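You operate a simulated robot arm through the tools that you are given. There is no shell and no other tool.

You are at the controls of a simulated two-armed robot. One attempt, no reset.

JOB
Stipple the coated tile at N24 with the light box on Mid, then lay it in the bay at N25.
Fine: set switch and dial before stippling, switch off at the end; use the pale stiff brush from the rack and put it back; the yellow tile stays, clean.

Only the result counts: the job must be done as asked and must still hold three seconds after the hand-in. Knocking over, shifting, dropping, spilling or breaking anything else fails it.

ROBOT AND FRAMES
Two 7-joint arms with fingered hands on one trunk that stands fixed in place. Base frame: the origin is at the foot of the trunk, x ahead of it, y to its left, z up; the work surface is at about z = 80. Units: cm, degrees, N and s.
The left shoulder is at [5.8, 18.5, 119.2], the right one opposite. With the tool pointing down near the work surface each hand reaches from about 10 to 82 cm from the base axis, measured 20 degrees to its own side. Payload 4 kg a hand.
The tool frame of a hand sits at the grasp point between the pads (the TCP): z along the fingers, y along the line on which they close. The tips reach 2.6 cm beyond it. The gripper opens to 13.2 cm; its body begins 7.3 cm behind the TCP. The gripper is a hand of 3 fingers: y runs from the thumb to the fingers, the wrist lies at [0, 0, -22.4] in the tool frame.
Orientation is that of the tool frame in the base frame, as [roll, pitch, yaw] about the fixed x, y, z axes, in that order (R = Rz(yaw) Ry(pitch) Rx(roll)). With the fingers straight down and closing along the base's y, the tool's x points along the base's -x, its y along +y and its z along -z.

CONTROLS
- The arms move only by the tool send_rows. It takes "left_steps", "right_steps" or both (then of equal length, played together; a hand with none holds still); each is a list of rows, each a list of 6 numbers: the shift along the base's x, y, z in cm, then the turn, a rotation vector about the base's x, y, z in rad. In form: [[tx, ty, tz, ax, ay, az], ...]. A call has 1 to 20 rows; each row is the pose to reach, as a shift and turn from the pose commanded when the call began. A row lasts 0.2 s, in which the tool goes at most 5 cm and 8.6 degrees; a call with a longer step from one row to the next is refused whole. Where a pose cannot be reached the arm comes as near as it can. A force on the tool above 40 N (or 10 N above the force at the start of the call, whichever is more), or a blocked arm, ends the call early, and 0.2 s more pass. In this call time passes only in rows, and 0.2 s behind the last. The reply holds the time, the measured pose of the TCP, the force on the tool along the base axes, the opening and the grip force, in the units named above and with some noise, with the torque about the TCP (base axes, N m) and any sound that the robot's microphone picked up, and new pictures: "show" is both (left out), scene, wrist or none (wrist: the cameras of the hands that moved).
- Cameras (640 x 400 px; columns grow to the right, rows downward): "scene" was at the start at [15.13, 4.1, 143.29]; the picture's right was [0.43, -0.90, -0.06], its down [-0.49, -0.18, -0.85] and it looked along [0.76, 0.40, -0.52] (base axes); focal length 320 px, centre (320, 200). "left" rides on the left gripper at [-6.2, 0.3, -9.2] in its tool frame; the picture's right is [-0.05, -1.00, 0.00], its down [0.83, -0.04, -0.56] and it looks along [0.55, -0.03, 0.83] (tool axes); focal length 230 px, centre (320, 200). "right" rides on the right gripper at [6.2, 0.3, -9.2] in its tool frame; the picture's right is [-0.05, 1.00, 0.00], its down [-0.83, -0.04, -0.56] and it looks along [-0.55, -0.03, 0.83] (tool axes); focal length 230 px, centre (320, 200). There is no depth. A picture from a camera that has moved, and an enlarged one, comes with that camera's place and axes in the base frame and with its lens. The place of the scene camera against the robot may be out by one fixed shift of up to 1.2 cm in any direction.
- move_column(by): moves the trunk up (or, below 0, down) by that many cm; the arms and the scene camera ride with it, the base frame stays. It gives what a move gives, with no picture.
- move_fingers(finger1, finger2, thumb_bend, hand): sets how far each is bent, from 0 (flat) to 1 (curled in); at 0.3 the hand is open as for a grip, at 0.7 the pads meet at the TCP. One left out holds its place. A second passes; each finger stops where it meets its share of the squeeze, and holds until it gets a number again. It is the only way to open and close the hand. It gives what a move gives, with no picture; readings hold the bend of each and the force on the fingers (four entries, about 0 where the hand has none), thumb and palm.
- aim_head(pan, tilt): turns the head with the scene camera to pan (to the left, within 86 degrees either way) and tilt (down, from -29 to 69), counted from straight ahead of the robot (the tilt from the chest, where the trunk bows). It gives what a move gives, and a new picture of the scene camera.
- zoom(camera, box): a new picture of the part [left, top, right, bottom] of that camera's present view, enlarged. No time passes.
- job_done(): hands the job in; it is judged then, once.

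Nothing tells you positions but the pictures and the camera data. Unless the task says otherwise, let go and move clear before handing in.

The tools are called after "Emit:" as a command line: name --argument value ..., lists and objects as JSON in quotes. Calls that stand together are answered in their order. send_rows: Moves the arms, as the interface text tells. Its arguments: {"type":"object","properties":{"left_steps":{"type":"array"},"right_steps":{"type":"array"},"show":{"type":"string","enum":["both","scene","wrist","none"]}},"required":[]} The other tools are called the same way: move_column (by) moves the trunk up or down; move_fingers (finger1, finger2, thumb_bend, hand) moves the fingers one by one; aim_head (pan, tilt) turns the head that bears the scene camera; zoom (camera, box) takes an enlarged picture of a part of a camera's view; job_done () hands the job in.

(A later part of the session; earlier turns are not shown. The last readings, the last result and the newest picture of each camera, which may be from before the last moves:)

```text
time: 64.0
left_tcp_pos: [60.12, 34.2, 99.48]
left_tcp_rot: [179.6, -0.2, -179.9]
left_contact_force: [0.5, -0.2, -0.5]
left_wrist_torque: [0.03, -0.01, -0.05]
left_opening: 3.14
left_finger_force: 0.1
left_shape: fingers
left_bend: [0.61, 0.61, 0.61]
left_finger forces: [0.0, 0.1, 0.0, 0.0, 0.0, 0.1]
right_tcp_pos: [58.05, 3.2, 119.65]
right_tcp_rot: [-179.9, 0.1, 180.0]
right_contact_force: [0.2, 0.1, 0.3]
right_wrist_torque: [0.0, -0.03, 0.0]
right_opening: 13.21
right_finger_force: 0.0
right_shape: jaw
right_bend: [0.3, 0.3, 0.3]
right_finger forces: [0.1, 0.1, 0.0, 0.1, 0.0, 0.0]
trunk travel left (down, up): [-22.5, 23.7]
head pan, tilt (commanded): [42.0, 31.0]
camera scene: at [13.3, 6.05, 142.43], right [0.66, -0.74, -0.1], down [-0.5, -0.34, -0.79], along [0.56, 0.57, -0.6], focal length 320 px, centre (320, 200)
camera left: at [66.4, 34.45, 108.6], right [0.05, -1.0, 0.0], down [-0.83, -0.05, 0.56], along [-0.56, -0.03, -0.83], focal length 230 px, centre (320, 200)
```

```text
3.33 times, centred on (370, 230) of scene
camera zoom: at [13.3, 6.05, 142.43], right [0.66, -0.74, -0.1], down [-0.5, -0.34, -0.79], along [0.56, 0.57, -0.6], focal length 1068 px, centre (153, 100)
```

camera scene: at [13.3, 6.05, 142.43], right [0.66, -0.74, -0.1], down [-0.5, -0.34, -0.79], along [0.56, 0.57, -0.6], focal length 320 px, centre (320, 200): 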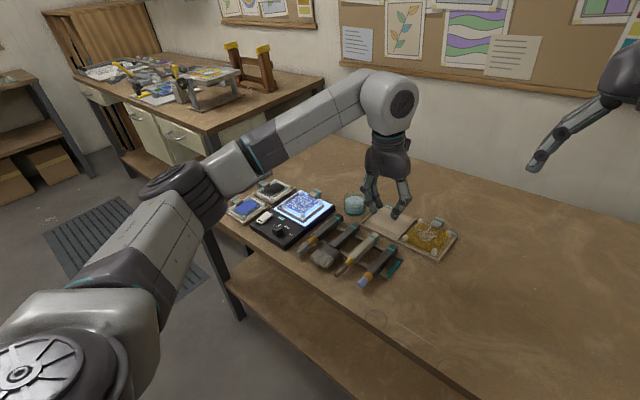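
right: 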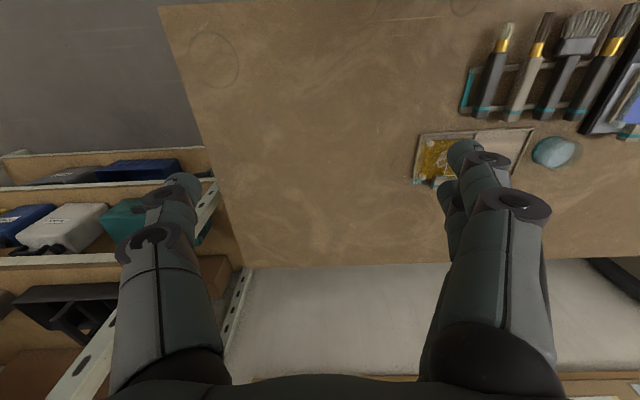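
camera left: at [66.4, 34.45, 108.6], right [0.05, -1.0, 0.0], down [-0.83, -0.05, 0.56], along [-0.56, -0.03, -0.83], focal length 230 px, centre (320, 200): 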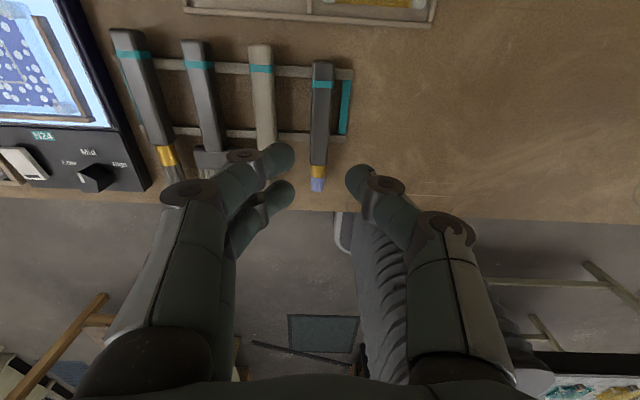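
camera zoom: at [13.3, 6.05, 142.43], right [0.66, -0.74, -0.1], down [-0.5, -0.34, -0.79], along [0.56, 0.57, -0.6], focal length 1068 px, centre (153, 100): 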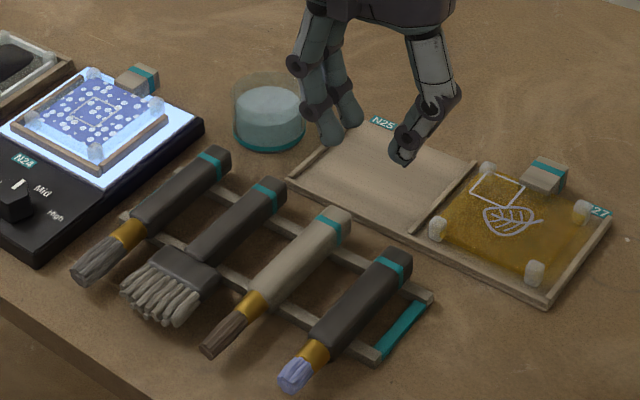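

The brush is back in its slot. Next is the stippled tile's grip tab at the far side of the light box; I'll fly over and study it from above with the hand open.

Emit:
send_rows --left_steps '[[0, 4, 2, 0, -0.08, 0], [0, 8.5, 4, 0, -0.16, 0], [0.5, 13, 5, 0, -0.24, 0], [1, 17.5, 5, 0, -0.32, 0], [2, 22, 5, 0, -0.4, 0], [3, 26, 5, 0, -0.48, 0], [4.5, 30, 4, 0, -0.576, 0]]' --show "none"

Emit:
move_fingers --hand "left" --finger1 0.4 --finger2 0.4 --thumb_bend 0.4

Emit:
zoom --camera "left" --box '[0, 0, 640, 400]'

Emit:
zoom --camera "left" --box '[240, 100, 400, 225]'

```text
time: 65.6
left_tcp_pos: [64.65, 64.3, 103.33]
left_tcp_rot: [179.8, 32.9, 179.9]
left_contact_force: [-0.2, 0.0, 0.2]
left_wrist_torque: [-0.01, 0.02, -0.03]
left_opening: 3.13
left_finger_force: 0.1
left_shape: fingers
left_bend: [0.61, 0.61, 0.61]
left_finger forces: [0.0, 0.0, 0.0, 0.0, 0.1, 0.1]
right_tcp_pos: [57.95, 3.22, 119.67]
right_tcp_rot: [-179.8, 0.0, 179.9]
right_contact_force: [-0.9, -0.5, 0.6]
right_wrist_torque: [-0.01, -0.02, 0.01]
right_opening: 13.2
right_finger_force: 0.1
right_shape: jaw
right_bend: [0.3, 0.3, 0.3]
right_finger forces: [0.1, 0.1, 0.0, 0.0, 0.0, 0.1]
trunk travel left (down, up): [-22.5, 23.7]
head pan, tilt (commanded): [42.0, 31.0]
```

```text
time: 66.6
left_tcp_pos: [64.5, 64.13, 103.4]
left_tcp_rot: [179.7, 32.8, 180.0]
left_contact_force: [0.8, 0.1, -0.3]
left_wrist_torque: [-0.03, -0.01, 0.04]
left_opening: 10.1
left_finger_force: 0.1
left_shape: fingers
left_bend: [0.4, 0.4, 0.4]
left_finger forces: [0.0, 0.0, 0.0, 0.1, 0.1, 0.1]
right_tcp_pos: [57.98, 3.26, 119.68]
right_tcp_rot: [-180.0, 0.0, -180.0]
right_contact_force: [-0.2, 0.0, -0.4]
right_wrist_torque: [-0.01, -0.01, 0.0]
right_opening: 13.19
right_finger_force: 0.1
right_shape: jaw
right_bend: [0.3, 0.3, 0.3]
right_finger forces: [0.0, 0.0, 0.0, 0.1, 0.0, 0.0]
trunk travel left (down, up): [-22.5, 23.7]
head pan, tilt (commanded): [42.0, 31.0]
```

```text
1.00 times, centred on (320, 200) of left (not enlarged: the box is as wide or as high as the picture)
camera zoom: at [64.79, 64.37, 114.48], right [0.05, -1.0, 0.03], down [-1.0, -0.04, 0.02], along [-0.02, -0.03, -1.0], focal length 230 px, centre (320, 200)
```

zoom: 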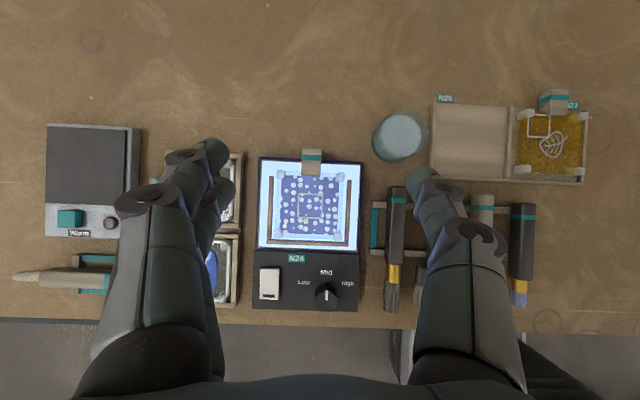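

```text
3.20 times, centred on (320, 162) of left
camera zoom: at [64.79, 64.37, 114.48], right [0.05, -1.0, 0.03], down [-1.0, -0.04, 0.02], along [-0.02, -0.03, -1.0], focal length 736 px, centre (320, 320)
```

zoom: 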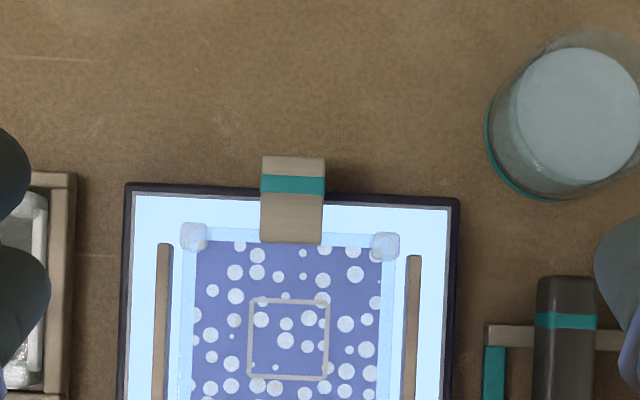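

The tab is centred near y ≈ 64.75, x ≈ 67.4–70.7. I'll zoom from the head camera to judge its height and thickness.

Emit:
zoom --camera "scene" --box '[280, 170, 340, 215]'

Emit:
zoom --camera "scene" --box '[360, 195, 470, 265]'

```text
8.89 times, centred on (310, 192) of scene
camera zoom: at [13.35, 6.13, 142.42], right [0.66, -0.74, -0.1], down [-0.5, -0.34, -0.79], along [0.56, 0.57, -0.6], focal length 2848 px, centre (409, 267)
```

zoom: 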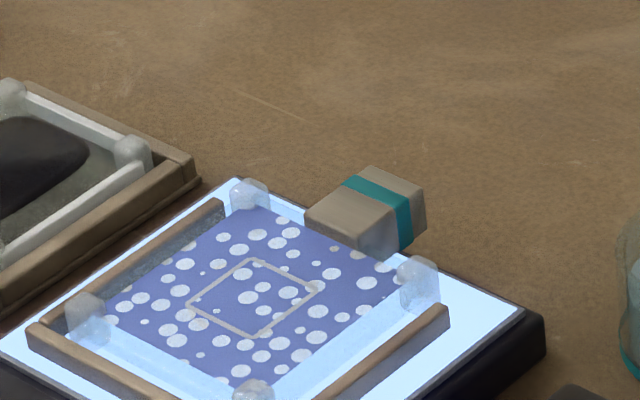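

```text
5.71 times, centred on (415, 230) of scene
camera zoom: at [13.35, 6.13, 142.42], right [0.66, -0.74, -0.1], down [-0.5, -0.34, -0.79], along [0.56, 0.57, -0.6], focal length 1831 px, centre (-223, 29)
```

zoom: 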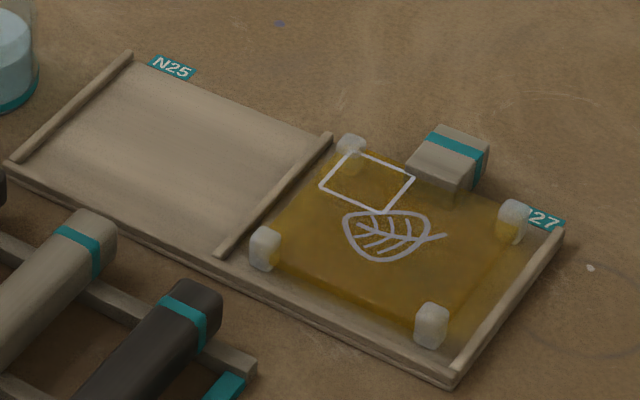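

The tab is about 1.8 cm tall (z ≈ 83.0–84.9) and 2.5 cm wide. I'll pre-close the fingers to about 3.2 cm and come closer, keeping the 33° tilt.

Emit:
move_fingers --hand "left" --finger1 0.605 --finger2 0.605 --thumb_bend 0.605

Emit:
send_rows --left_steps '[[1, 0.2, -3, 0, 0, 0], [2, 0.5, -6, 0, 0, 0], [3, 0.5, -9, 0, 0, 0], [3.2, 0.5, -11, 0, 0, 0]]' --show "both"

Emit:
zoom --camera "left" --box '[240, 100, 400, 225]'

Emit:
zoom --camera "scene" --box '[260, 140, 360, 220]'

```text
time: 67.6
left_tcp_pos: [64.53, 64.04, 103.49]
left_tcp_rot: [179.8, 32.8, 179.9]
left_contact_force: [0.2, 0.0, -0.7]
left_wrist_torque: [-0.04, 0.0, 0.01]
left_opening: 3.56
left_finger_force: 0.0
left_shape: fingers
left_bend: [0.6, 0.6, 0.6]
left_finger forces: [0.0, 0.0, 0.1, 0.0, 0.1, 0.0]
right_tcp_pos: [57.98, 3.3, 119.63]
right_tcp_rot: [180.0, 0.0, -179.9]
right_contact_force: [-0.3, 0.4, 0.5]
right_wrist_torque: [-0.05, 0.0, 0.0]
right_opening: 13.19
right_finger_force: 0.0
right_shape: jaw
right_bend: [0.3, 0.3, 0.3]
right_finger forces: [0.0, 0.0, 0.0, 0.1, 0.0, 0.0]
trunk travel left (down, up): [-22.5, 23.7]
head pan, tilt (commanded): [42.0, 31.0]
```

```text
time: 68.6
left_tcp_pos: [67.88, 64.41, 92.33]
left_tcp_rot: [179.8, 32.7, -180.0]
left_contact_force: [0.6, -0.3, 0.5]
left_wrist_torque: [-0.05, 0.01, 0.0]
left_opening: 3.56
left_finger_force: 0.1
left_shape: fingers
left_bend: [0.6, 0.6, 0.6]
left_finger forces: [0.0, 0.0, 0.0, 0.1, 0.0, 0.1]
right_tcp_pos: [58.06, 3.31, 119.57]
right_tcp_rot: [180.0, 0.1, -180.0]
right_contact_force: [0.3, -0.3, 0.1]
right_wrist_torque: [0.03, 0.01, -0.06]
right_opening: 13.21
right_finger_force: 0.1
right_shape: jaw
right_bend: [0.3, 0.3, 0.3]
right_finger forces: [0.0, 0.1, 0.1, 0.1, 0.1, 0.0]
trunk travel left (down, up): [-22.5, 23.7]
head pan, tilt (commanded): [42.0, 31.0]
camera scene: at [13.38, 6.14, 142.41], right [0.66, -0.74, -0.1], down [-0.5, -0.34, -0.79], along [0.56, 0.57, -0.6], focal length 320 px, centre (320, 200)
camera left: at [68.12, 64.72, 103.27], right [0.05, -1.0, 0.03], down [-1.0, -0.04, 0.02], along [-0.02, -0.03, -1.0], focal length 230 px, centre (320, 200)
```

scene: 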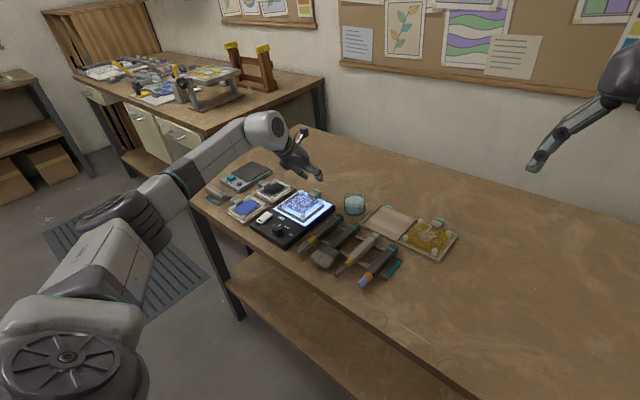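
left: 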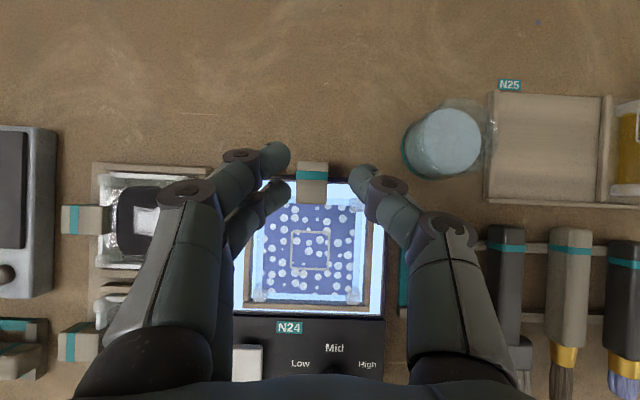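

```text
3.20 times, centred on (320, 162) of left
camera zoom: at [68.12, 64.72, 103.27], right [0.05, -1.0, 0.03], down [-1.0, -0.04, 0.02], along [-0.02, -0.03, -1.0], focal length 736 px, centre (320, 320)
```

zoom: 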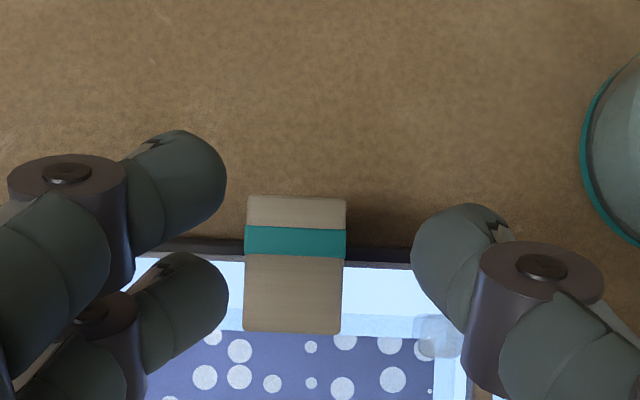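

```text
5.00 times, centred on (310, 180) of scene
camera zoom: at [13.38, 6.14, 142.41], right [0.66, -0.74, -0.1], down [-0.5, -0.34, -0.79], along [0.56, 0.57, -0.6], focal length 1602 px, centre (370, 300)
```

zoom: 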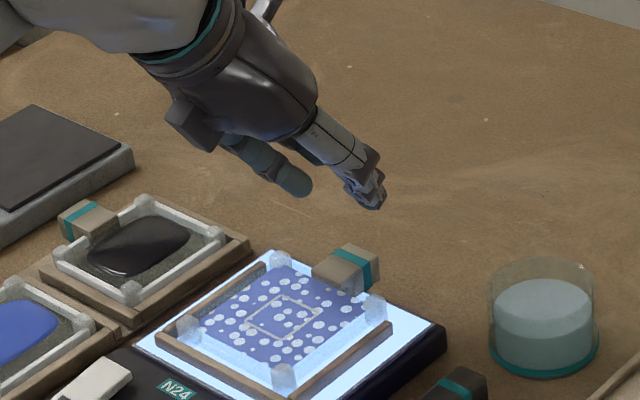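

Tab centre is at about (69.2, 64.85). I'll correct the sideways offset and descend most of the way.

Emit:
send_rows --left_steps '[[0, 0.42, -1, 0, 0, 0], [0, 0.42, -3, 0, 0, 0], [0, 0.42, -4.2, 0, 0, 0]]' --show "wrist"

Emit:
zoom --camera "left" --box '[240, 100, 400, 225]'

Emit:
zoom --camera "scene" --box '[270, 160, 350, 220]'

```text
time: 69.4
left_tcp_pos: [67.88, 65.04, 88.09]
left_tcp_rot: [179.8, 32.8, -179.9]
left_contact_force: [-0.5, -0.2, -0.5]
left_wrist_torque: [-0.02, 0.0, -0.05]
left_opening: 3.58
left_finger_force: 0.1
left_shape: fingers
left_bend: [0.6, 0.6, 0.6]
left_finger forces: [0.1, 0.1, 0.0, 0.0, 0.0, 0.0]
right_tcp_pos: [57.95, 3.33, 119.7]
right_tcp_rot: [-180.0, 0.0, -180.0]
right_contact_force: [-0.3, -0.1, 0.2]
right_wrist_torque: [-0.02, 0.03, -0.02]
right_opening: 13.21
right_finger_force: 0.2
right_shape: jaw
right_bend: [0.3, 0.3, 0.3]
right_finger forces: [0.0, 0.1, 0.0, 0.1, 0.0, 0.0]
trunk travel left (down, up): [-22.5, 23.7]
head pan, tilt (commanded): [42.0, 31.0]
camera left: at [68.15, 65.25, 99.17], right [0.05, -1.0, 0.03], down [-1.0, -0.05, 0.02], along [-0.02, -0.03, -1.0], focal length 230 px, centre (320, 200)
```

left: 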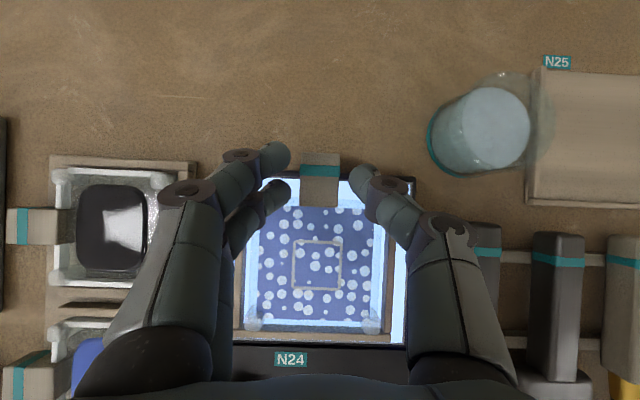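

```text
3.20 times, centred on (320, 162) of left
camera zoom: at [68.15, 65.25, 99.17], right [0.05, -1.0, 0.03], down [-1.0, -0.05, 0.02], along [-0.02, -0.03, -1.0], focal length 736 px, centre (320, 320)
```

zoom: 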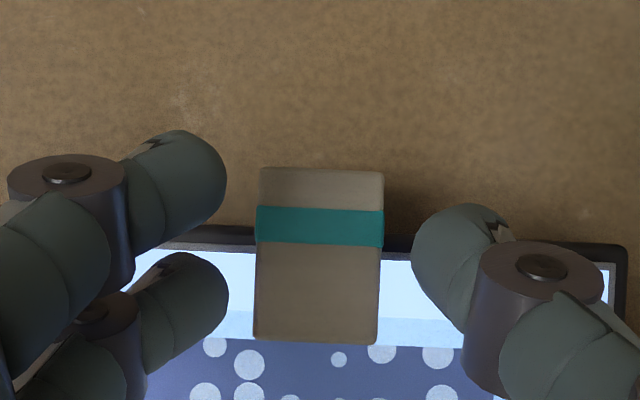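

```text
6.67 times, centred on (310, 190) of scene
camera zoom: at [13.35, 6.11, 142.42], right [0.66, -0.74, -0.1], down [-0.5, -0.34, -0.79], along [0.56, 0.57, -0.6], focal length 2136 px, centre (387, 267)
```

zoom: 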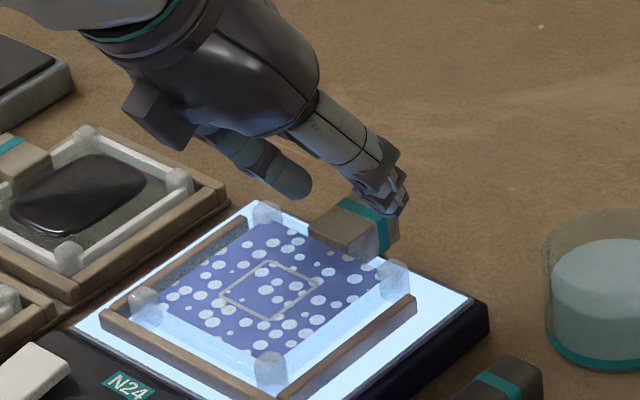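

The tab is exactly centred between the fingertips. Descending the last 1.8 cm carefully.

Emit:
send_rows --left_steps '[[0, 0, -0.6, 0, 0, 0], [0, 0, -1.1, 0, 0, 0], [0, 0, -1.5, 0, 0, 0], [0, 0, -1.8, 0, 0, 0]]' --show "wrist"

Emit:
zoom --camera "left" --box '[240, 100, 400, 225]'

Emit:
zoom --camera "scene" --box '[270, 160, 350, 220]'

```text
time: 70.4
left_tcp_pos: [68.06, 65.17, 86.63]
left_tcp_rot: [179.8, 33.0, -180.0]
left_contact_force: [0.4, -0.8, 6.6]
left_wrist_torque: [0.25, -0.04, -0.04]
left_opening: 3.55
left_finger_force: 3.3
left_shape: fingers
left_bend: [0.6, 0.61, 0.6]
left_finger forces: [0.0, 6.6, 0.1, 0.0, 0.0, 0.0]
right_tcp_pos: [57.93, 3.23, 119.61]
right_tcp_rot: [-180.0, 0.0, -180.0]
right_contact_force: [-0.6, 0.3, 0.3]
right_wrist_torque: [-0.04, 0.04, -0.02]
right_opening: 13.17
right_finger_force: 0.1
right_shape: jaw
right_bend: [0.3, 0.3, 0.3]
right_finger forces: [0.1, 0.0, 0.0, 0.0, 0.1, 0.1]
trunk travel left (down, up): [-22.5, 23.7]
head pan, tilt (commanded): [42.0, 31.0]
camera left: at [68.19, 65.22, 97.68], right [0.05, -1.0, 0.02], down [-1.0, -0.04, 0.01], along [-0.01, -0.03, -1.0], focal length 230 px, centre (320, 200)
```

left: 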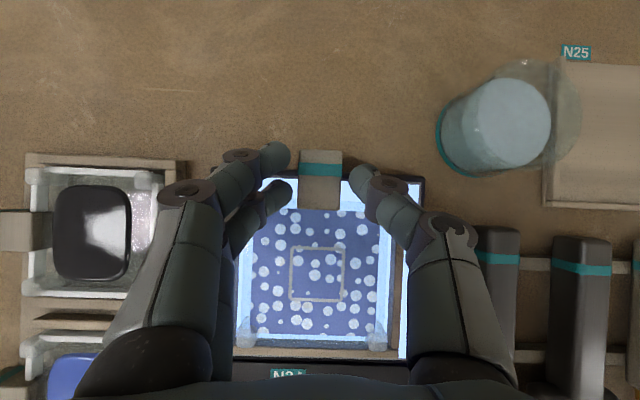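

```text
3.20 times, centred on (320, 162) of left
camera zoom: at [68.19, 65.22, 97.68], right [0.05, -1.0, 0.02], down [-1.0, -0.04, 0.01], along [-0.01, -0.03, -1.0], focal length 736 px, centre (320, 320)
```

zoom: 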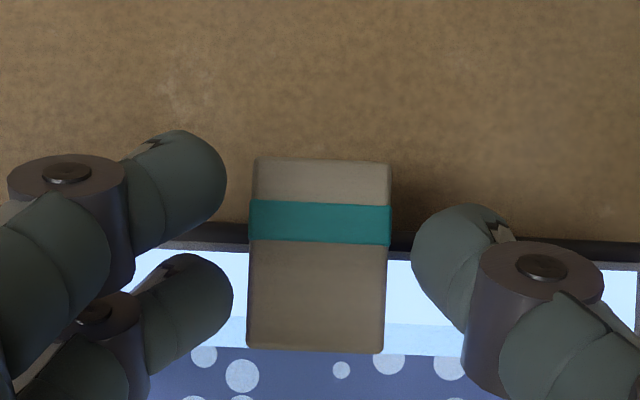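

```text
6.67 times, centred on (310, 190) of scene
camera zoom: at [13.27, 6.01, 142.45], right [0.66, -0.74, -0.1], down [-0.5, -0.34, -0.79], along [0.56, 0.57, -0.6], focal length 2136 px, centre (387, 267)
```

zoom: 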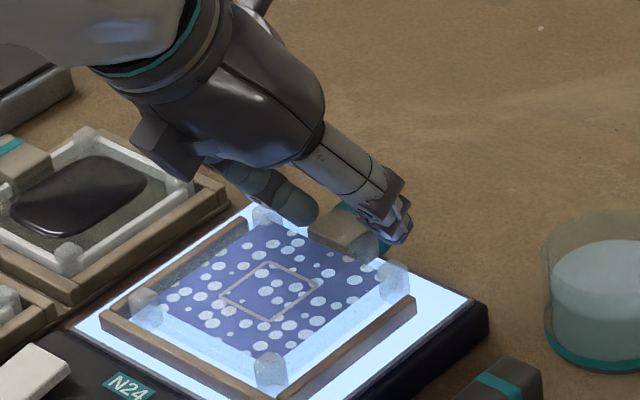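

Finger 2's knuckle is touching the tile's rear corner post. I'll back out, lower the trunk to gain reach, and come down with the hand more upright so the knuckles clear the posts.

Emit:
send_rows --left_steps '[[0, 0, 1, 0, 0, 0], [0, 0, 4, 0, 0, 0], [0, 0, 8, 0, 0, 0], [0, 0, 12, 0, 0, 0], [0, 0, 16, 0, 0, 0]]' --show "scene"

Emit:
zoom --camera "scene" --box '[260, 170, 350, 230]'

```text
time: 71.6
left_tcp_pos: [67.94, 65.16, 102.34]
left_tcp_rot: [179.8, 32.8, 180.0]
left_contact_force: [-0.1, 0.9, -0.1]
left_wrist_torque: [0.02, -0.01, -0.01]
left_opening: 3.56
left_finger_force: 0.0
left_shape: fingers
left_bend: [0.6, 0.6, 0.6]
left_finger forces: [0.1, 0.0, 0.0, 0.1, 0.0, 0.0]
right_tcp_pos: [57.98, 3.26, 119.71]
right_tcp_rot: [180.0, 0.0, -180.0]
right_contact_force: [1.5, -0.2, 0.2]
right_wrist_torque: [-0.03, 0.01, 0.02]
right_opening: 13.19
right_finger_force: 0.0
right_shape: jaw
right_bend: [0.3, 0.3, 0.3]
right_finger forces: [0.1, 0.0, 0.0, 0.0, 0.0, 0.0]
trunk travel left (down, up): [-22.5, 23.7]
head pan, tilt (commanded): [42.0, 31.0]
camera scene: at [13.31, 6.03, 142.43], right [0.66, -0.74, -0.1], down [-0.5, -0.34, -0.79], along [0.56, 0.57, -0.6], focal length 320 px, centre (320, 200)
```

scene: 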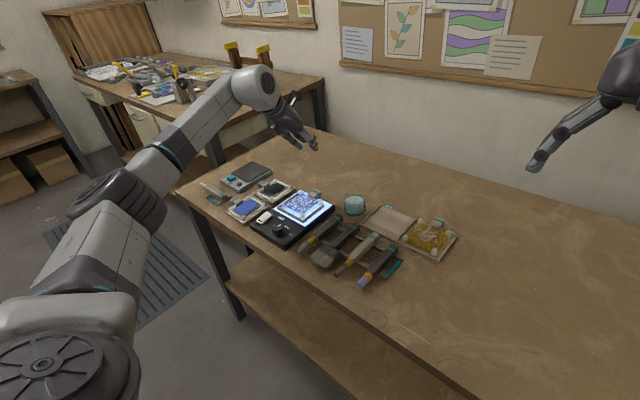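

```text
6.67 times, centred on (305, 200) of scene
camera zoom: at [13.31, 6.03, 142.43], right [0.66, -0.74, -0.1], down [-0.5, -0.34, -0.79], along [0.56, 0.57, -0.6], focal length 2136 px, centre (420, 200)
```

zoom: 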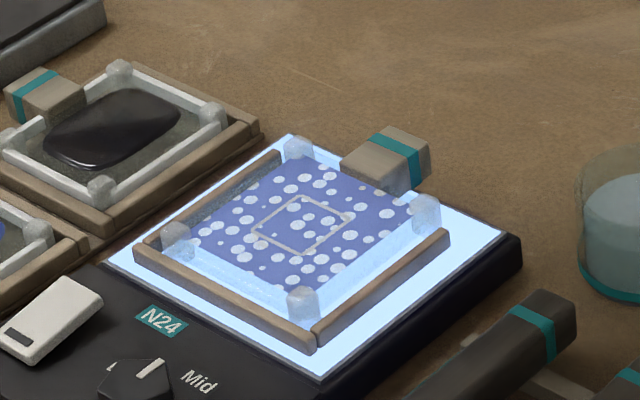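

The tile was not disturbed. Lowering the trunk and reducing the hand's tilt.

Emit:
move_column --by -10

Emit:
send_rows --left_steps '[[0.2, 0, 1, 0, 0.125, 0], [0.4, -0.1, 2, 0, 0.25, 0], [0.6, -0.1, 2, 0, 0.3665, 0]]' --show "both"

Emit:
zoom --camera "left" --box '[220, 80, 420, 230]'

Emit:
zoom --camera "scene" --box '[230, 70, 350, 170]'

```text
time: 73.0
left_tcp_pos: [67.83, 65.05, 92.46]
left_tcp_rot: [179.8, 32.9, -180.0]
left_contact_force: [-0.2, -0.2, 0.1]
left_wrist_torque: [-0.01, 0.03, -0.01]
left_opening: 3.58
left_finger_force: 0.1
left_shape: fingers
left_bend: [0.6, 0.6, 0.6]
left_finger forces: [0.1, 0.1, 0.0, 0.0, 0.0, 0.1]
right_tcp_pos: [57.88, 3.2, 109.77]
right_tcp_rot: [180.0, 0.1, -179.9]
right_contact_force: [-0.4, 0.2, 0.1]
right_wrist_torque: [0.03, -0.04, 0.03]
right_opening: 13.19
right_finger_force: 0.1
right_shape: jaw
right_bend: [0.3, 0.3, 0.3]
right_finger forces: [0.0, 0.0, 0.1, 0.0, 0.0, 0.0]
trunk travel left (down, up): [-12.5, 33.7]
head pan, tilt (commanded): [42.0, 31.0]
```

```text
time: 73.8
left_tcp_pos: [68.79, 64.91, 94.38]
left_tcp_rot: [179.8, 11.7, 180.0]
left_contact_force: [0.9, -0.5, 0.4]
left_wrist_torque: [0.01, -0.01, 0.02]
left_opening: 3.51
left_finger_force: 0.1
left_shape: fingers
left_bend: [0.6, 0.6, 0.6]
left_finger forces: [0.1, 0.0, 0.0, 0.0, 0.1, 0.0]
right_tcp_pos: [58.15, 3.23, 109.55]
right_tcp_rot: [179.9, -0.1, -180.0]
right_contact_force: [-0.9, -0.3, -0.2]
right_wrist_torque: [0.0, 0.01, 0.01]
right_opening: 13.17
right_finger_force: 0.0
right_shape: jaw
right_bend: [0.3, 0.3, 0.3]
right_finger forces: [0.0, 0.1, 0.1, 0.1, 0.1, 0.0]
trunk travel left (down, up): [-12.5, 33.7]
head pan, tilt (commanded): [42.0, 31.0]
camera scene: at [21.24, 6.05, 129.38], right [0.64, -0.74, -0.19], down [-0.61, -0.34, -0.71], along [0.46, 0.57, -0.68], focal length 320 px, centre (320, 200)
camera left: at [72.89, 65.16, 104.56], right [0.05, -1.0, 0.01], down [-0.93, -0.04, 0.38], along [-0.38, -0.03, -0.93], focal length 230 px, centre (320, 200)
```

scene: 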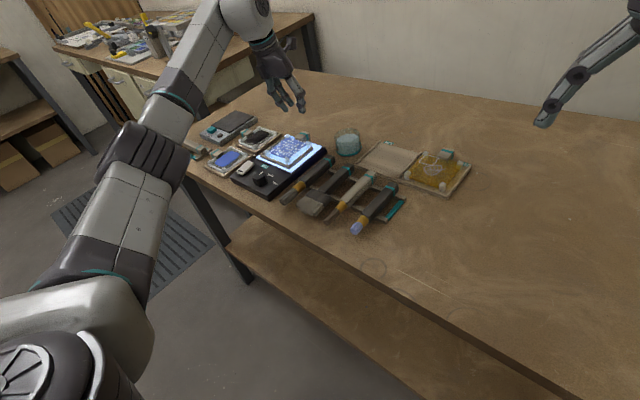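
left: 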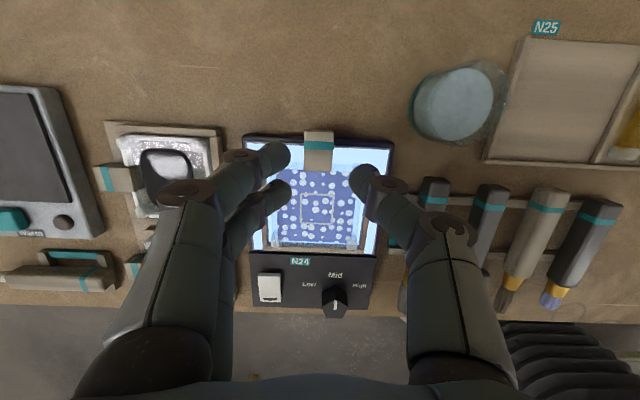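

```text
2.67 times, centred on (320, 155) of left
camera zoom: at [72.89, 65.16, 104.56], right [0.05, -1.0, 0.01], down [-0.93, -0.04, 0.38], along [-0.38, -0.03, -0.93], focal length 614 px, centre (320, 320)
```

zoom: 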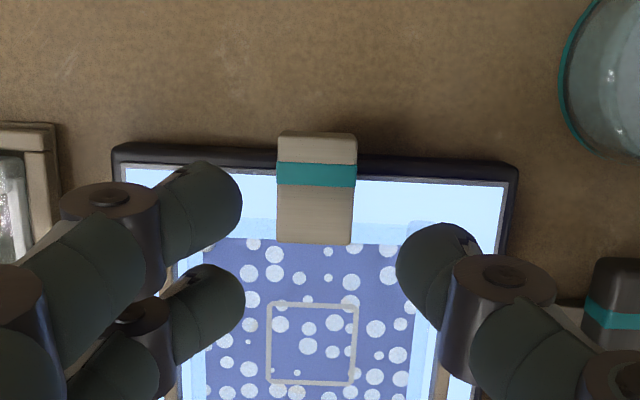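

```text
4.00 times, centred on (290, 120) of scene
camera zoom: at [21.24, 6.05, 129.38], right [0.64, -0.74, -0.19], down [-0.61, -0.34, -0.71], along [0.46, 0.57, -0.68], focal length 1282 px, centre (440, 520)
```

zoom: 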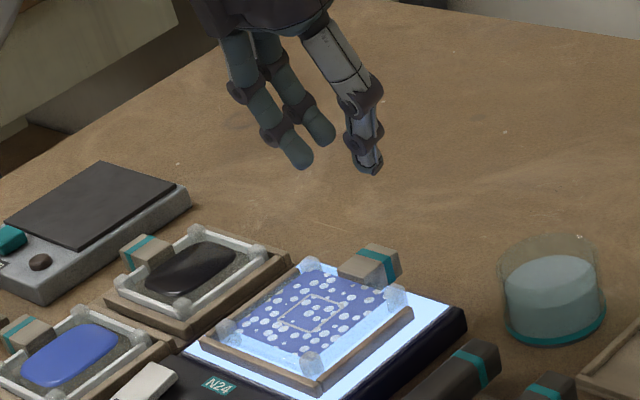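

Upright pose reached. Descending over the tab in stages.

Emit:
send_rows --left_steps '[[0.1, 0, -3, 0, 0, 0], [0.1, 0, -5, 0, 0, 0], [0.1, 0, -6.2, 0, 0, 0]]' --show "wrist"

Emit:
zoom --camera "left" --box '[220, 80, 420, 230]'

Emit:
zoom --camera "scene" --box '[250, 100, 330, 160]'

```text
time: 74.6
left_tcp_pos: [68.73, 64.96, 88.07]
left_tcp_rot: [179.9, 11.8, -180.0]
left_contact_force: [0.1, 0.4, -0.4]
left_wrist_torque: [-0.01, 0.0, 0.01]
left_opening: 3.55
left_finger_force: 0.1
left_shape: fingers
left_bend: [0.6, 0.6, 0.6]
left_finger forces: [0.0, 0.0, 0.1, 0.1, 0.0, 0.0]
right_tcp_pos: [58.11, 3.2, 109.66]
right_tcp_rot: [-180.0, 0.1, 180.0]
right_contact_force: [0.2, 0.6, -1.1]
right_wrist_torque: [-0.01, 0.03, 0.0]
right_opening: 13.2
right_finger_force: 0.0
right_shape: jaw
right_bend: [0.3, 0.3, 0.3]
right_finger forces: [0.0, 0.0, 0.0, 0.0, 0.0, 0.0]
trunk travel left (down, up): [-12.5, 33.7]
head pan, tilt (commanded): [42.0, 31.0]
camera left: at [72.89, 65.16, 98.39], right [0.05, -1.0, 0.01], down [-0.93, -0.04, 0.37], along [-0.37, -0.03, -0.93], focal length 230 px, centre (320, 200)
```

left: 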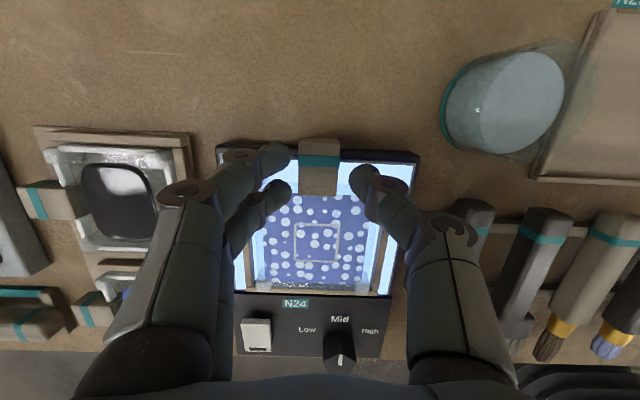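

```text
2.67 times, centred on (320, 155) of left
camera zoom: at [72.89, 65.16, 98.39], right [0.05, -1.0, 0.01], down [-0.93, -0.04, 0.37], along [-0.37, -0.03, -0.93], focal length 614 px, centre (320, 320)
```

zoom: 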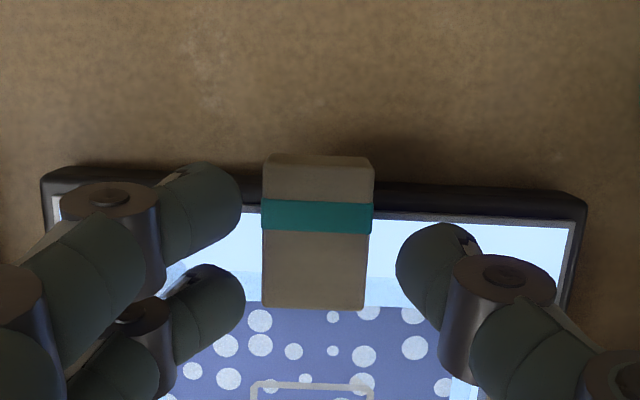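

```text
6.67 times, centred on (290, 130) of scene
camera zoom: at [21.15, 6.13, 129.4], right [0.64, -0.74, -0.19], down [-0.61, -0.34, -0.71], along [0.46, 0.57, -0.68], focal length 2136 px, centre (520, 667)
```

zoom: 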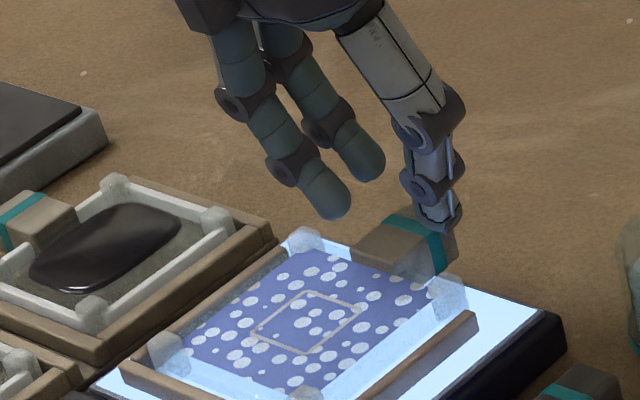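

Aligned. Descending the last part with force checks.

Emit:
send_rows --left_steps '[[0, 0, -0.6, 0, 0, 0], [0, 0, -1.0, 0, 0, 0], [0, 0, -1.3, 0, 0, 0]]' --show "none"

```text
time: 75.4
left_tcp_pos: [68.66, 64.87, 86.86]
left_tcp_rot: [179.8, 11.9, 180.0]
left_contact_force: [0.9, 1.1, 4.2]
left_wrist_torque: [0.11, 0.03, -0.02]
left_opening: 3.53
left_finger_force: 2.5
left_shape: fingers
left_bend: [0.6, 0.6, 0.6]
left_finger forces: [0.0, 4.3, 0.0, 0.0, 0.1, 0.0]
right_tcp_pos: [57.96, 3.31, 109.65]
right_tcp_rot: [180.0, 0.1, -180.0]
right_contact_force: [0.6, -0.2, 0.1]
right_wrist_torque: [-0.01, 0.03, -0.03]
right_opening: 13.19
right_finger_force: 0.0
right_shape: jaw
right_bend: [0.3, 0.3, 0.3]
right_finger forces: [0.1, 0.1, 0.0, 0.0, 0.0, 0.0]
trunk travel left (down, up): [-12.5, 33.7]
head pan, tilt (commanded): [42.0, 31.0]
```

Finger 2's tip just met the glass behind the coat, which puts the tips right at the tab's mid-height. I'll lift 2 mm, shift slightly outward, and close on the tab.

Emit:
send_rows --left_steps '[[0, 0, 0.3, 0, 0, 0], [0.3, 0, 0.3, 0, 0, 0]]' --show "none"

Emit:
move_fingers --hand "left" --finger1 0.635 --finger2 0.635 --thumb_bend 0.635

Emit:
zoom --camera "left" --box '[220, 80, 420, 230]'

Emit:
zoom --camera "scene" --box '[250, 100, 330, 160]'

```text
time: 76.0
left_tcp_pos: [68.9, 64.91, 87.01]
left_tcp_rot: [179.8, 11.8, -180.0]
left_contact_force: [-0.6, 0.5, -0.4]
left_wrist_torque: [-0.01, -0.01, 0.02]
left_opening: 3.56
left_finger_force: 0.0
left_shape: fingers
left_bend: [0.6, 0.6, 0.6]
left_finger forces: [0.1, 0.1, 0.0, 0.0, 0.1, 0.0]
right_tcp_pos: [57.92, 3.17, 109.66]
right_tcp_rot: [179.9, 0.0, -180.0]
right_contact_force: [0.3, 0.6, 0.2]
right_wrist_torque: [0.02, 0.0, -0.03]
right_opening: 13.22
right_finger_force: 0.0
right_shape: jaw
right_bend: [0.3, 0.3, 0.3]
right_finger forces: [0.0, 0.0, 0.0, 0.0, 0.0, 0.0]
trunk travel left (down, up): [-12.5, 33.7]
head pan, tilt (commanded): [42.0, 31.0]
```

```text
time: 77.0
left_tcp_pos: [68.92, 64.88, 87.1]
left_tcp_rot: [179.8, 11.8, -179.9]
left_contact_force: [0.2, -0.5, 0.8]
left_wrist_torque: [0.02, 0.01, -0.01]
left_opening: 2.59
left_finger_force: 0.1
left_shape: fingers
left_bend: [0.63, 0.63, 0.63]
left_finger forces: [0.0, 0.0, 0.1, 0.0, 0.0, 0.1]
right_tcp_pos: [57.99, 3.33, 109.66]
right_tcp_rot: [179.9, 0.1, -180.0]
right_contact_force: [0.7, -0.7, 0.0]
right_wrist_torque: [-0.02, 0.03, -0.01]
right_opening: 13.2
right_finger_force: 0.0
right_shape: jaw
right_bend: [0.3, 0.3, 0.3]
right_finger forces: [0.0, 0.0, 0.1, 0.0, 0.0, 0.0]
trunk travel left (down, up): [-12.5, 33.7]
head pan, tilt (commanded): [42.0, 31.0]
```

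```text
2.67 times, centred on (320, 155) of left
camera zoom: at [73.17, 65.13, 97.37], right [0.05, -1.0, 0.01], down [-0.93, -0.04, 0.37], along [-0.37, -0.03, -0.93], focal length 614 px, centre (320, 320)
```

zoom: 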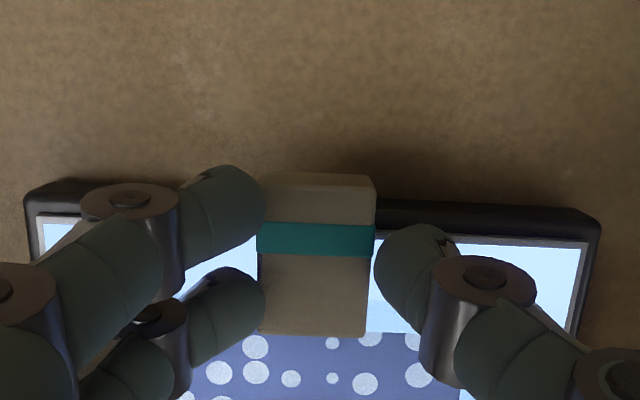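

```text
6.67 times, centred on (290, 130) of scene
camera zoom: at [21.15, 6.1, 129.4], right [0.64, -0.74, -0.19], down [-0.61, -0.34, -0.71], along [0.46, 0.57, -0.68], focal length 2136 px, centre (520, 667)
```

zoom: 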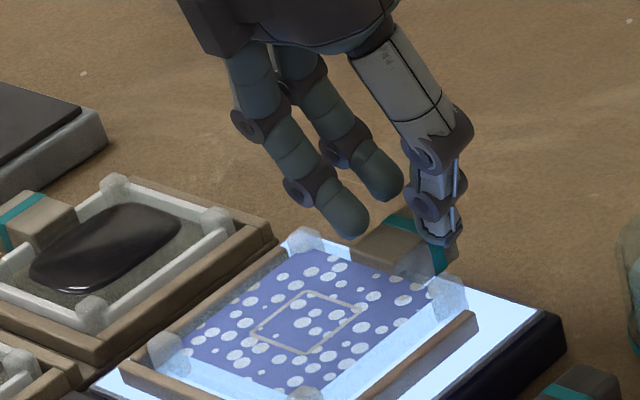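

The fingertips are flush against both sides of the tab. Squeezing now.

Emit:
move_fingers --hand "left" --finger1 0.68 --finger2 0.68 --thumb_bend 0.68

Emit:
move_fingers --hand "left" --finger1 0.78 --finger2 0.78 --thumb_bend 0.78

Emit:
zoom --camera "left" --box '[220, 80, 420, 230]'

Emit:
zoom --camera "scene" --box '[250, 100, 330, 160]'

```text
time: 78.0
left_tcp_pos: [69.08, 64.95, 87.08]
left_tcp_rot: [179.8, 11.7, -180.0]
left_contact_force: [-0.8, -0.1, 1.2]
left_wrist_torque: [0.03, 0.01, 0.0]
left_opening: 1.15
left_finger_force: 0.1
left_shape: fingers
left_bend: [0.68, 0.67, 0.68]
left_finger forces: [0.1, 0.3, 0.0, 0.0, 0.0, 0.0]
right_tcp_pos: [57.96, 3.27, 109.61]
right_tcp_rot: [-180.0, 0.1, -180.0]
right_contact_force: [0.5, 0.0, -0.3]
right_wrist_torque: [-0.02, 0.03, -0.02]
right_opening: 13.2
right_finger_force: 0.1
right_shape: jaw
right_bend: [0.3, 0.3, 0.3]
right_finger forces: [0.0, 0.0, 0.1, 0.0, 0.0, 0.0]
trunk travel left (down, up): [-12.5, 33.7]
head pan, tilt (commanded): [42.0, 31.0]
```

```text
time: 79.0
left_tcp_pos: [68.88, 65.01, 87.14]
left_tcp_rot: [179.7, 11.8, -180.0]
left_contact_force: [1.2, 10.0, 2.1]
left_wrist_torque: [0.29, 0.0, -0.11]
left_opening: 0.0
left_finger_force: 5.5
left_shape: fingers
left_bend: [0.76, 0.74, 0.75]
left_finger forces: [0.1, 10.4, 0.0, 0.0, 0.0, 0.0]
right_tcp_pos: [57.97, 3.3, 109.61]
right_tcp_rot: [-179.8, 0.0, 180.0]
right_contact_force: [0.3, -0.2, 0.0]
right_wrist_torque: [0.0, -0.01, -0.02]
right_opening: 13.21
right_finger_force: 0.1
right_shape: jaw
right_bend: [0.3, 0.3, 0.3]
right_finger forces: [0.0, 0.0, 0.0, 0.0, 0.0, 0.1]
trunk travel left (down, up): [-12.5, 33.7]
head pan, tilt (commanded): [42.0, 31.0]
```

```text
2.67 times, centred on (320, 155) of left
camera zoom: at [73.13, 65.27, 97.32], right [0.05, -1.0, 0.01], down [-0.93, -0.05, 0.37], along [-0.37, -0.03, -0.93], focal length 614 px, centre (320, 320)
```

zoom: 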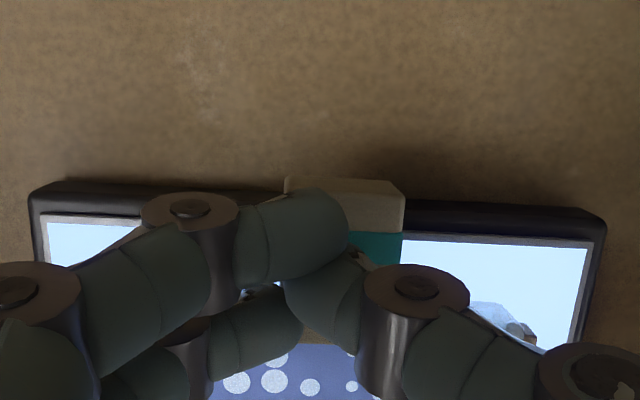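

```text
6.67 times, centred on (290, 130) of scene
camera zoom: at [21.14, 6.21, 129.4], right [0.64, -0.74, -0.19], down [-0.61, -0.35, -0.71], along [0.46, 0.57, -0.68], focal length 2136 px, centre (520, 667)
```

zoom: 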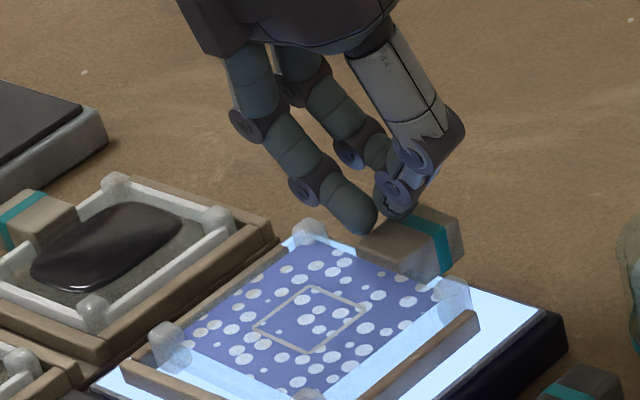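

The fingers slid over the top of the tab, so it is lower than I judged; finger 2 only nudged the tile slightly. I'll open again, rise, and measure the tab more carefully.

Emit:
move_fingers --hand "left" --finger1 0.6 --finger2 0.6 --thumb_bend 0.6

Emit:
send_rows --left_steps '[[0, 0, 1.5, 0, 0, 0], [0, 0, 5, 0, 0, 0]]' --show "both"

Emit:
move_fingers --hand "left" --finger1 0.3 --finger2 0.3 --thumb_bend 0.3

Emit:
zoom --camera "left" --box '[240, 110, 400, 230]'

Emit:
zoom --camera "scene" --box '[250, 110, 330, 170]'

```text
time: 80.0
left_tcp_pos: [69.0, 64.91, 87.16]
left_tcp_rot: [179.8, 11.8, 180.0]
left_contact_force: [-0.2, -0.1, 0.5]
left_wrist_torque: [0.02, -0.03, 0.02]
left_opening: 3.44
left_finger_force: 0.1
left_shape: fingers
left_bend: [0.6, 0.6, 0.6]
left_finger forces: [0.0, 0.0, 0.0, 0.0, 0.0, 0.1]
right_tcp_pos: [58.0, 3.24, 109.76]
right_tcp_rot: [-180.0, 0.0, -179.9]
right_contact_force: [-0.2, -0.5, 0.5]
right_wrist_torque: [-0.01, 0.01, 0.0]
right_opening: 13.18
right_finger_force: 0.1
right_shape: jaw
right_bend: [0.3, 0.3, 0.3]
right_finger forces: [0.0, 0.1, 0.1, 0.1, 0.0, 0.0]
trunk travel left (down, up): [-12.5, 33.7]
head pan, tilt (commanded): [42.0, 31.0]
```

```text
time: 80.6
left_tcp_pos: [68.86, 64.99, 92.3]
left_tcp_rot: [179.8, 11.8, -180.0]
left_contact_force: [-0.4, 0.0, 0.8]
left_wrist_torque: [0.02, 0.03, -0.01]
left_opening: 3.43
left_finger_force: 0.1
left_shape: fingers
left_bend: [0.6, 0.6, 0.6]
left_finger forces: [0.1, 0.0, 0.0, 0.0, 0.1, 0.0]
right_tcp_pos: [57.89, 3.28, 109.72]
right_tcp_rot: [179.9, 0.1, -180.0]
right_contact_force: [-0.6, 0.2, 0.6]
right_wrist_torque: [-0.01, 0.02, 0.0]
right_opening: 13.2
right_finger_force: 0.1
right_shape: jaw
right_bend: [0.3, 0.3, 0.3]
right_finger forces: [0.0, 0.1, 0.0, 0.1, 0.0, 0.1]
trunk travel left (down, up): [-12.5, 33.7]
head pan, tilt (commanded): [42.0, 31.0]
camera scene: at [21.08, 6.03, 129.43], right [0.64, -0.74, -0.19], down [-0.61, -0.34, -0.71], along [0.46, 0.57, -0.67], focal length 320 px, centre (320, 200)
camera left: at [73.02, 65.19, 102.53], right [0.05, -1.0, 0.01], down [-0.93, -0.05, 0.37], along [-0.37, -0.03, -0.93], focal length 230 px, centre (320, 200)
```

scene: 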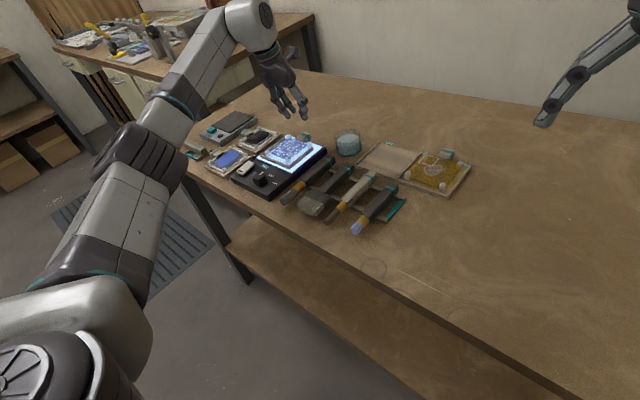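
left: 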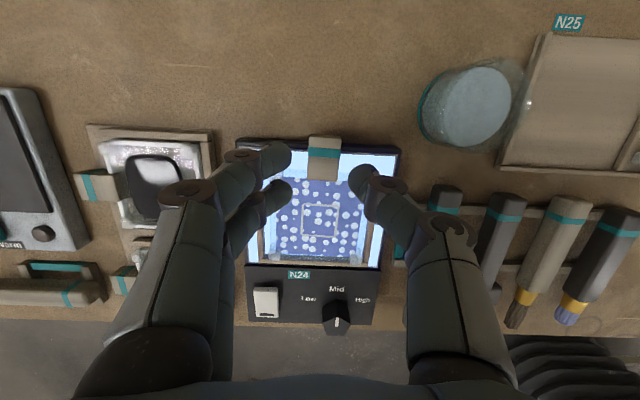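

```text
time: 81.6
left_tcp_pos: [68.85, 64.97, 92.24]
left_tcp_rot: [179.8, 11.8, 179.9]
left_contact_force: [0.5, -0.1, 0.3]
left_wrist_torque: [-0.01, 0.02, 0.01]
left_opening: 13.39
left_finger_force: 0.0
left_shape: fingers
left_bend: [0.3, 0.3, 0.3]
left_finger forces: [0.0, 0.0, 0.0, 0.0, 0.0, 0.0]
right_tcp_pos: [58.11, 3.17, 109.67]
right_tcp_rot: [179.9, 0.0, 180.0]
right_contact_force: [0.2, 0.7, -0.3]
right_wrist_torque: [0.02, 0.03, 0.03]
right_opening: 13.2
right_finger_force: 0.0
right_shape: jaw
right_bend: [0.3, 0.3, 0.3]
right_finger forces: [0.1, 0.0, 0.1, 0.1, 0.0, 0.0]
trunk travel left (down, up): [-12.5, 33.7]
head pan, tilt (commanded): [42.0, 31.0]
```

```text
3.33 times, centred on (320, 170) of left
camera zoom: at [73.08, 65.22, 102.42], right [0.05, -1.0, 0.01], down [-0.93, -0.04, 0.37], along [-0.37, -0.03, -0.93], focal length 767 px, centre (320, 300)
```

zoom: 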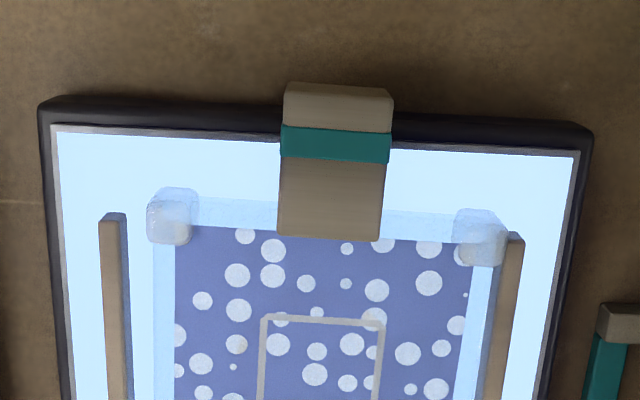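

```text
6.67 times, centred on (290, 140) of scene
camera zoom: at [21.14, 6.1, 129.4], right [0.64, -0.74, -0.19], down [-0.61, -0.34, -0.71], along [0.46, 0.57, -0.68], focal length 2136 px, centre (520, 600)
```

zoom: 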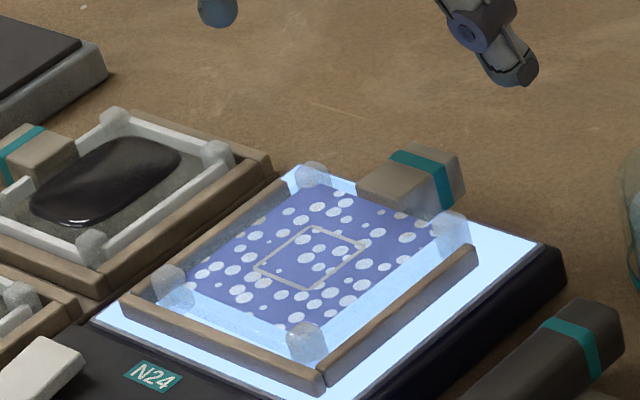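

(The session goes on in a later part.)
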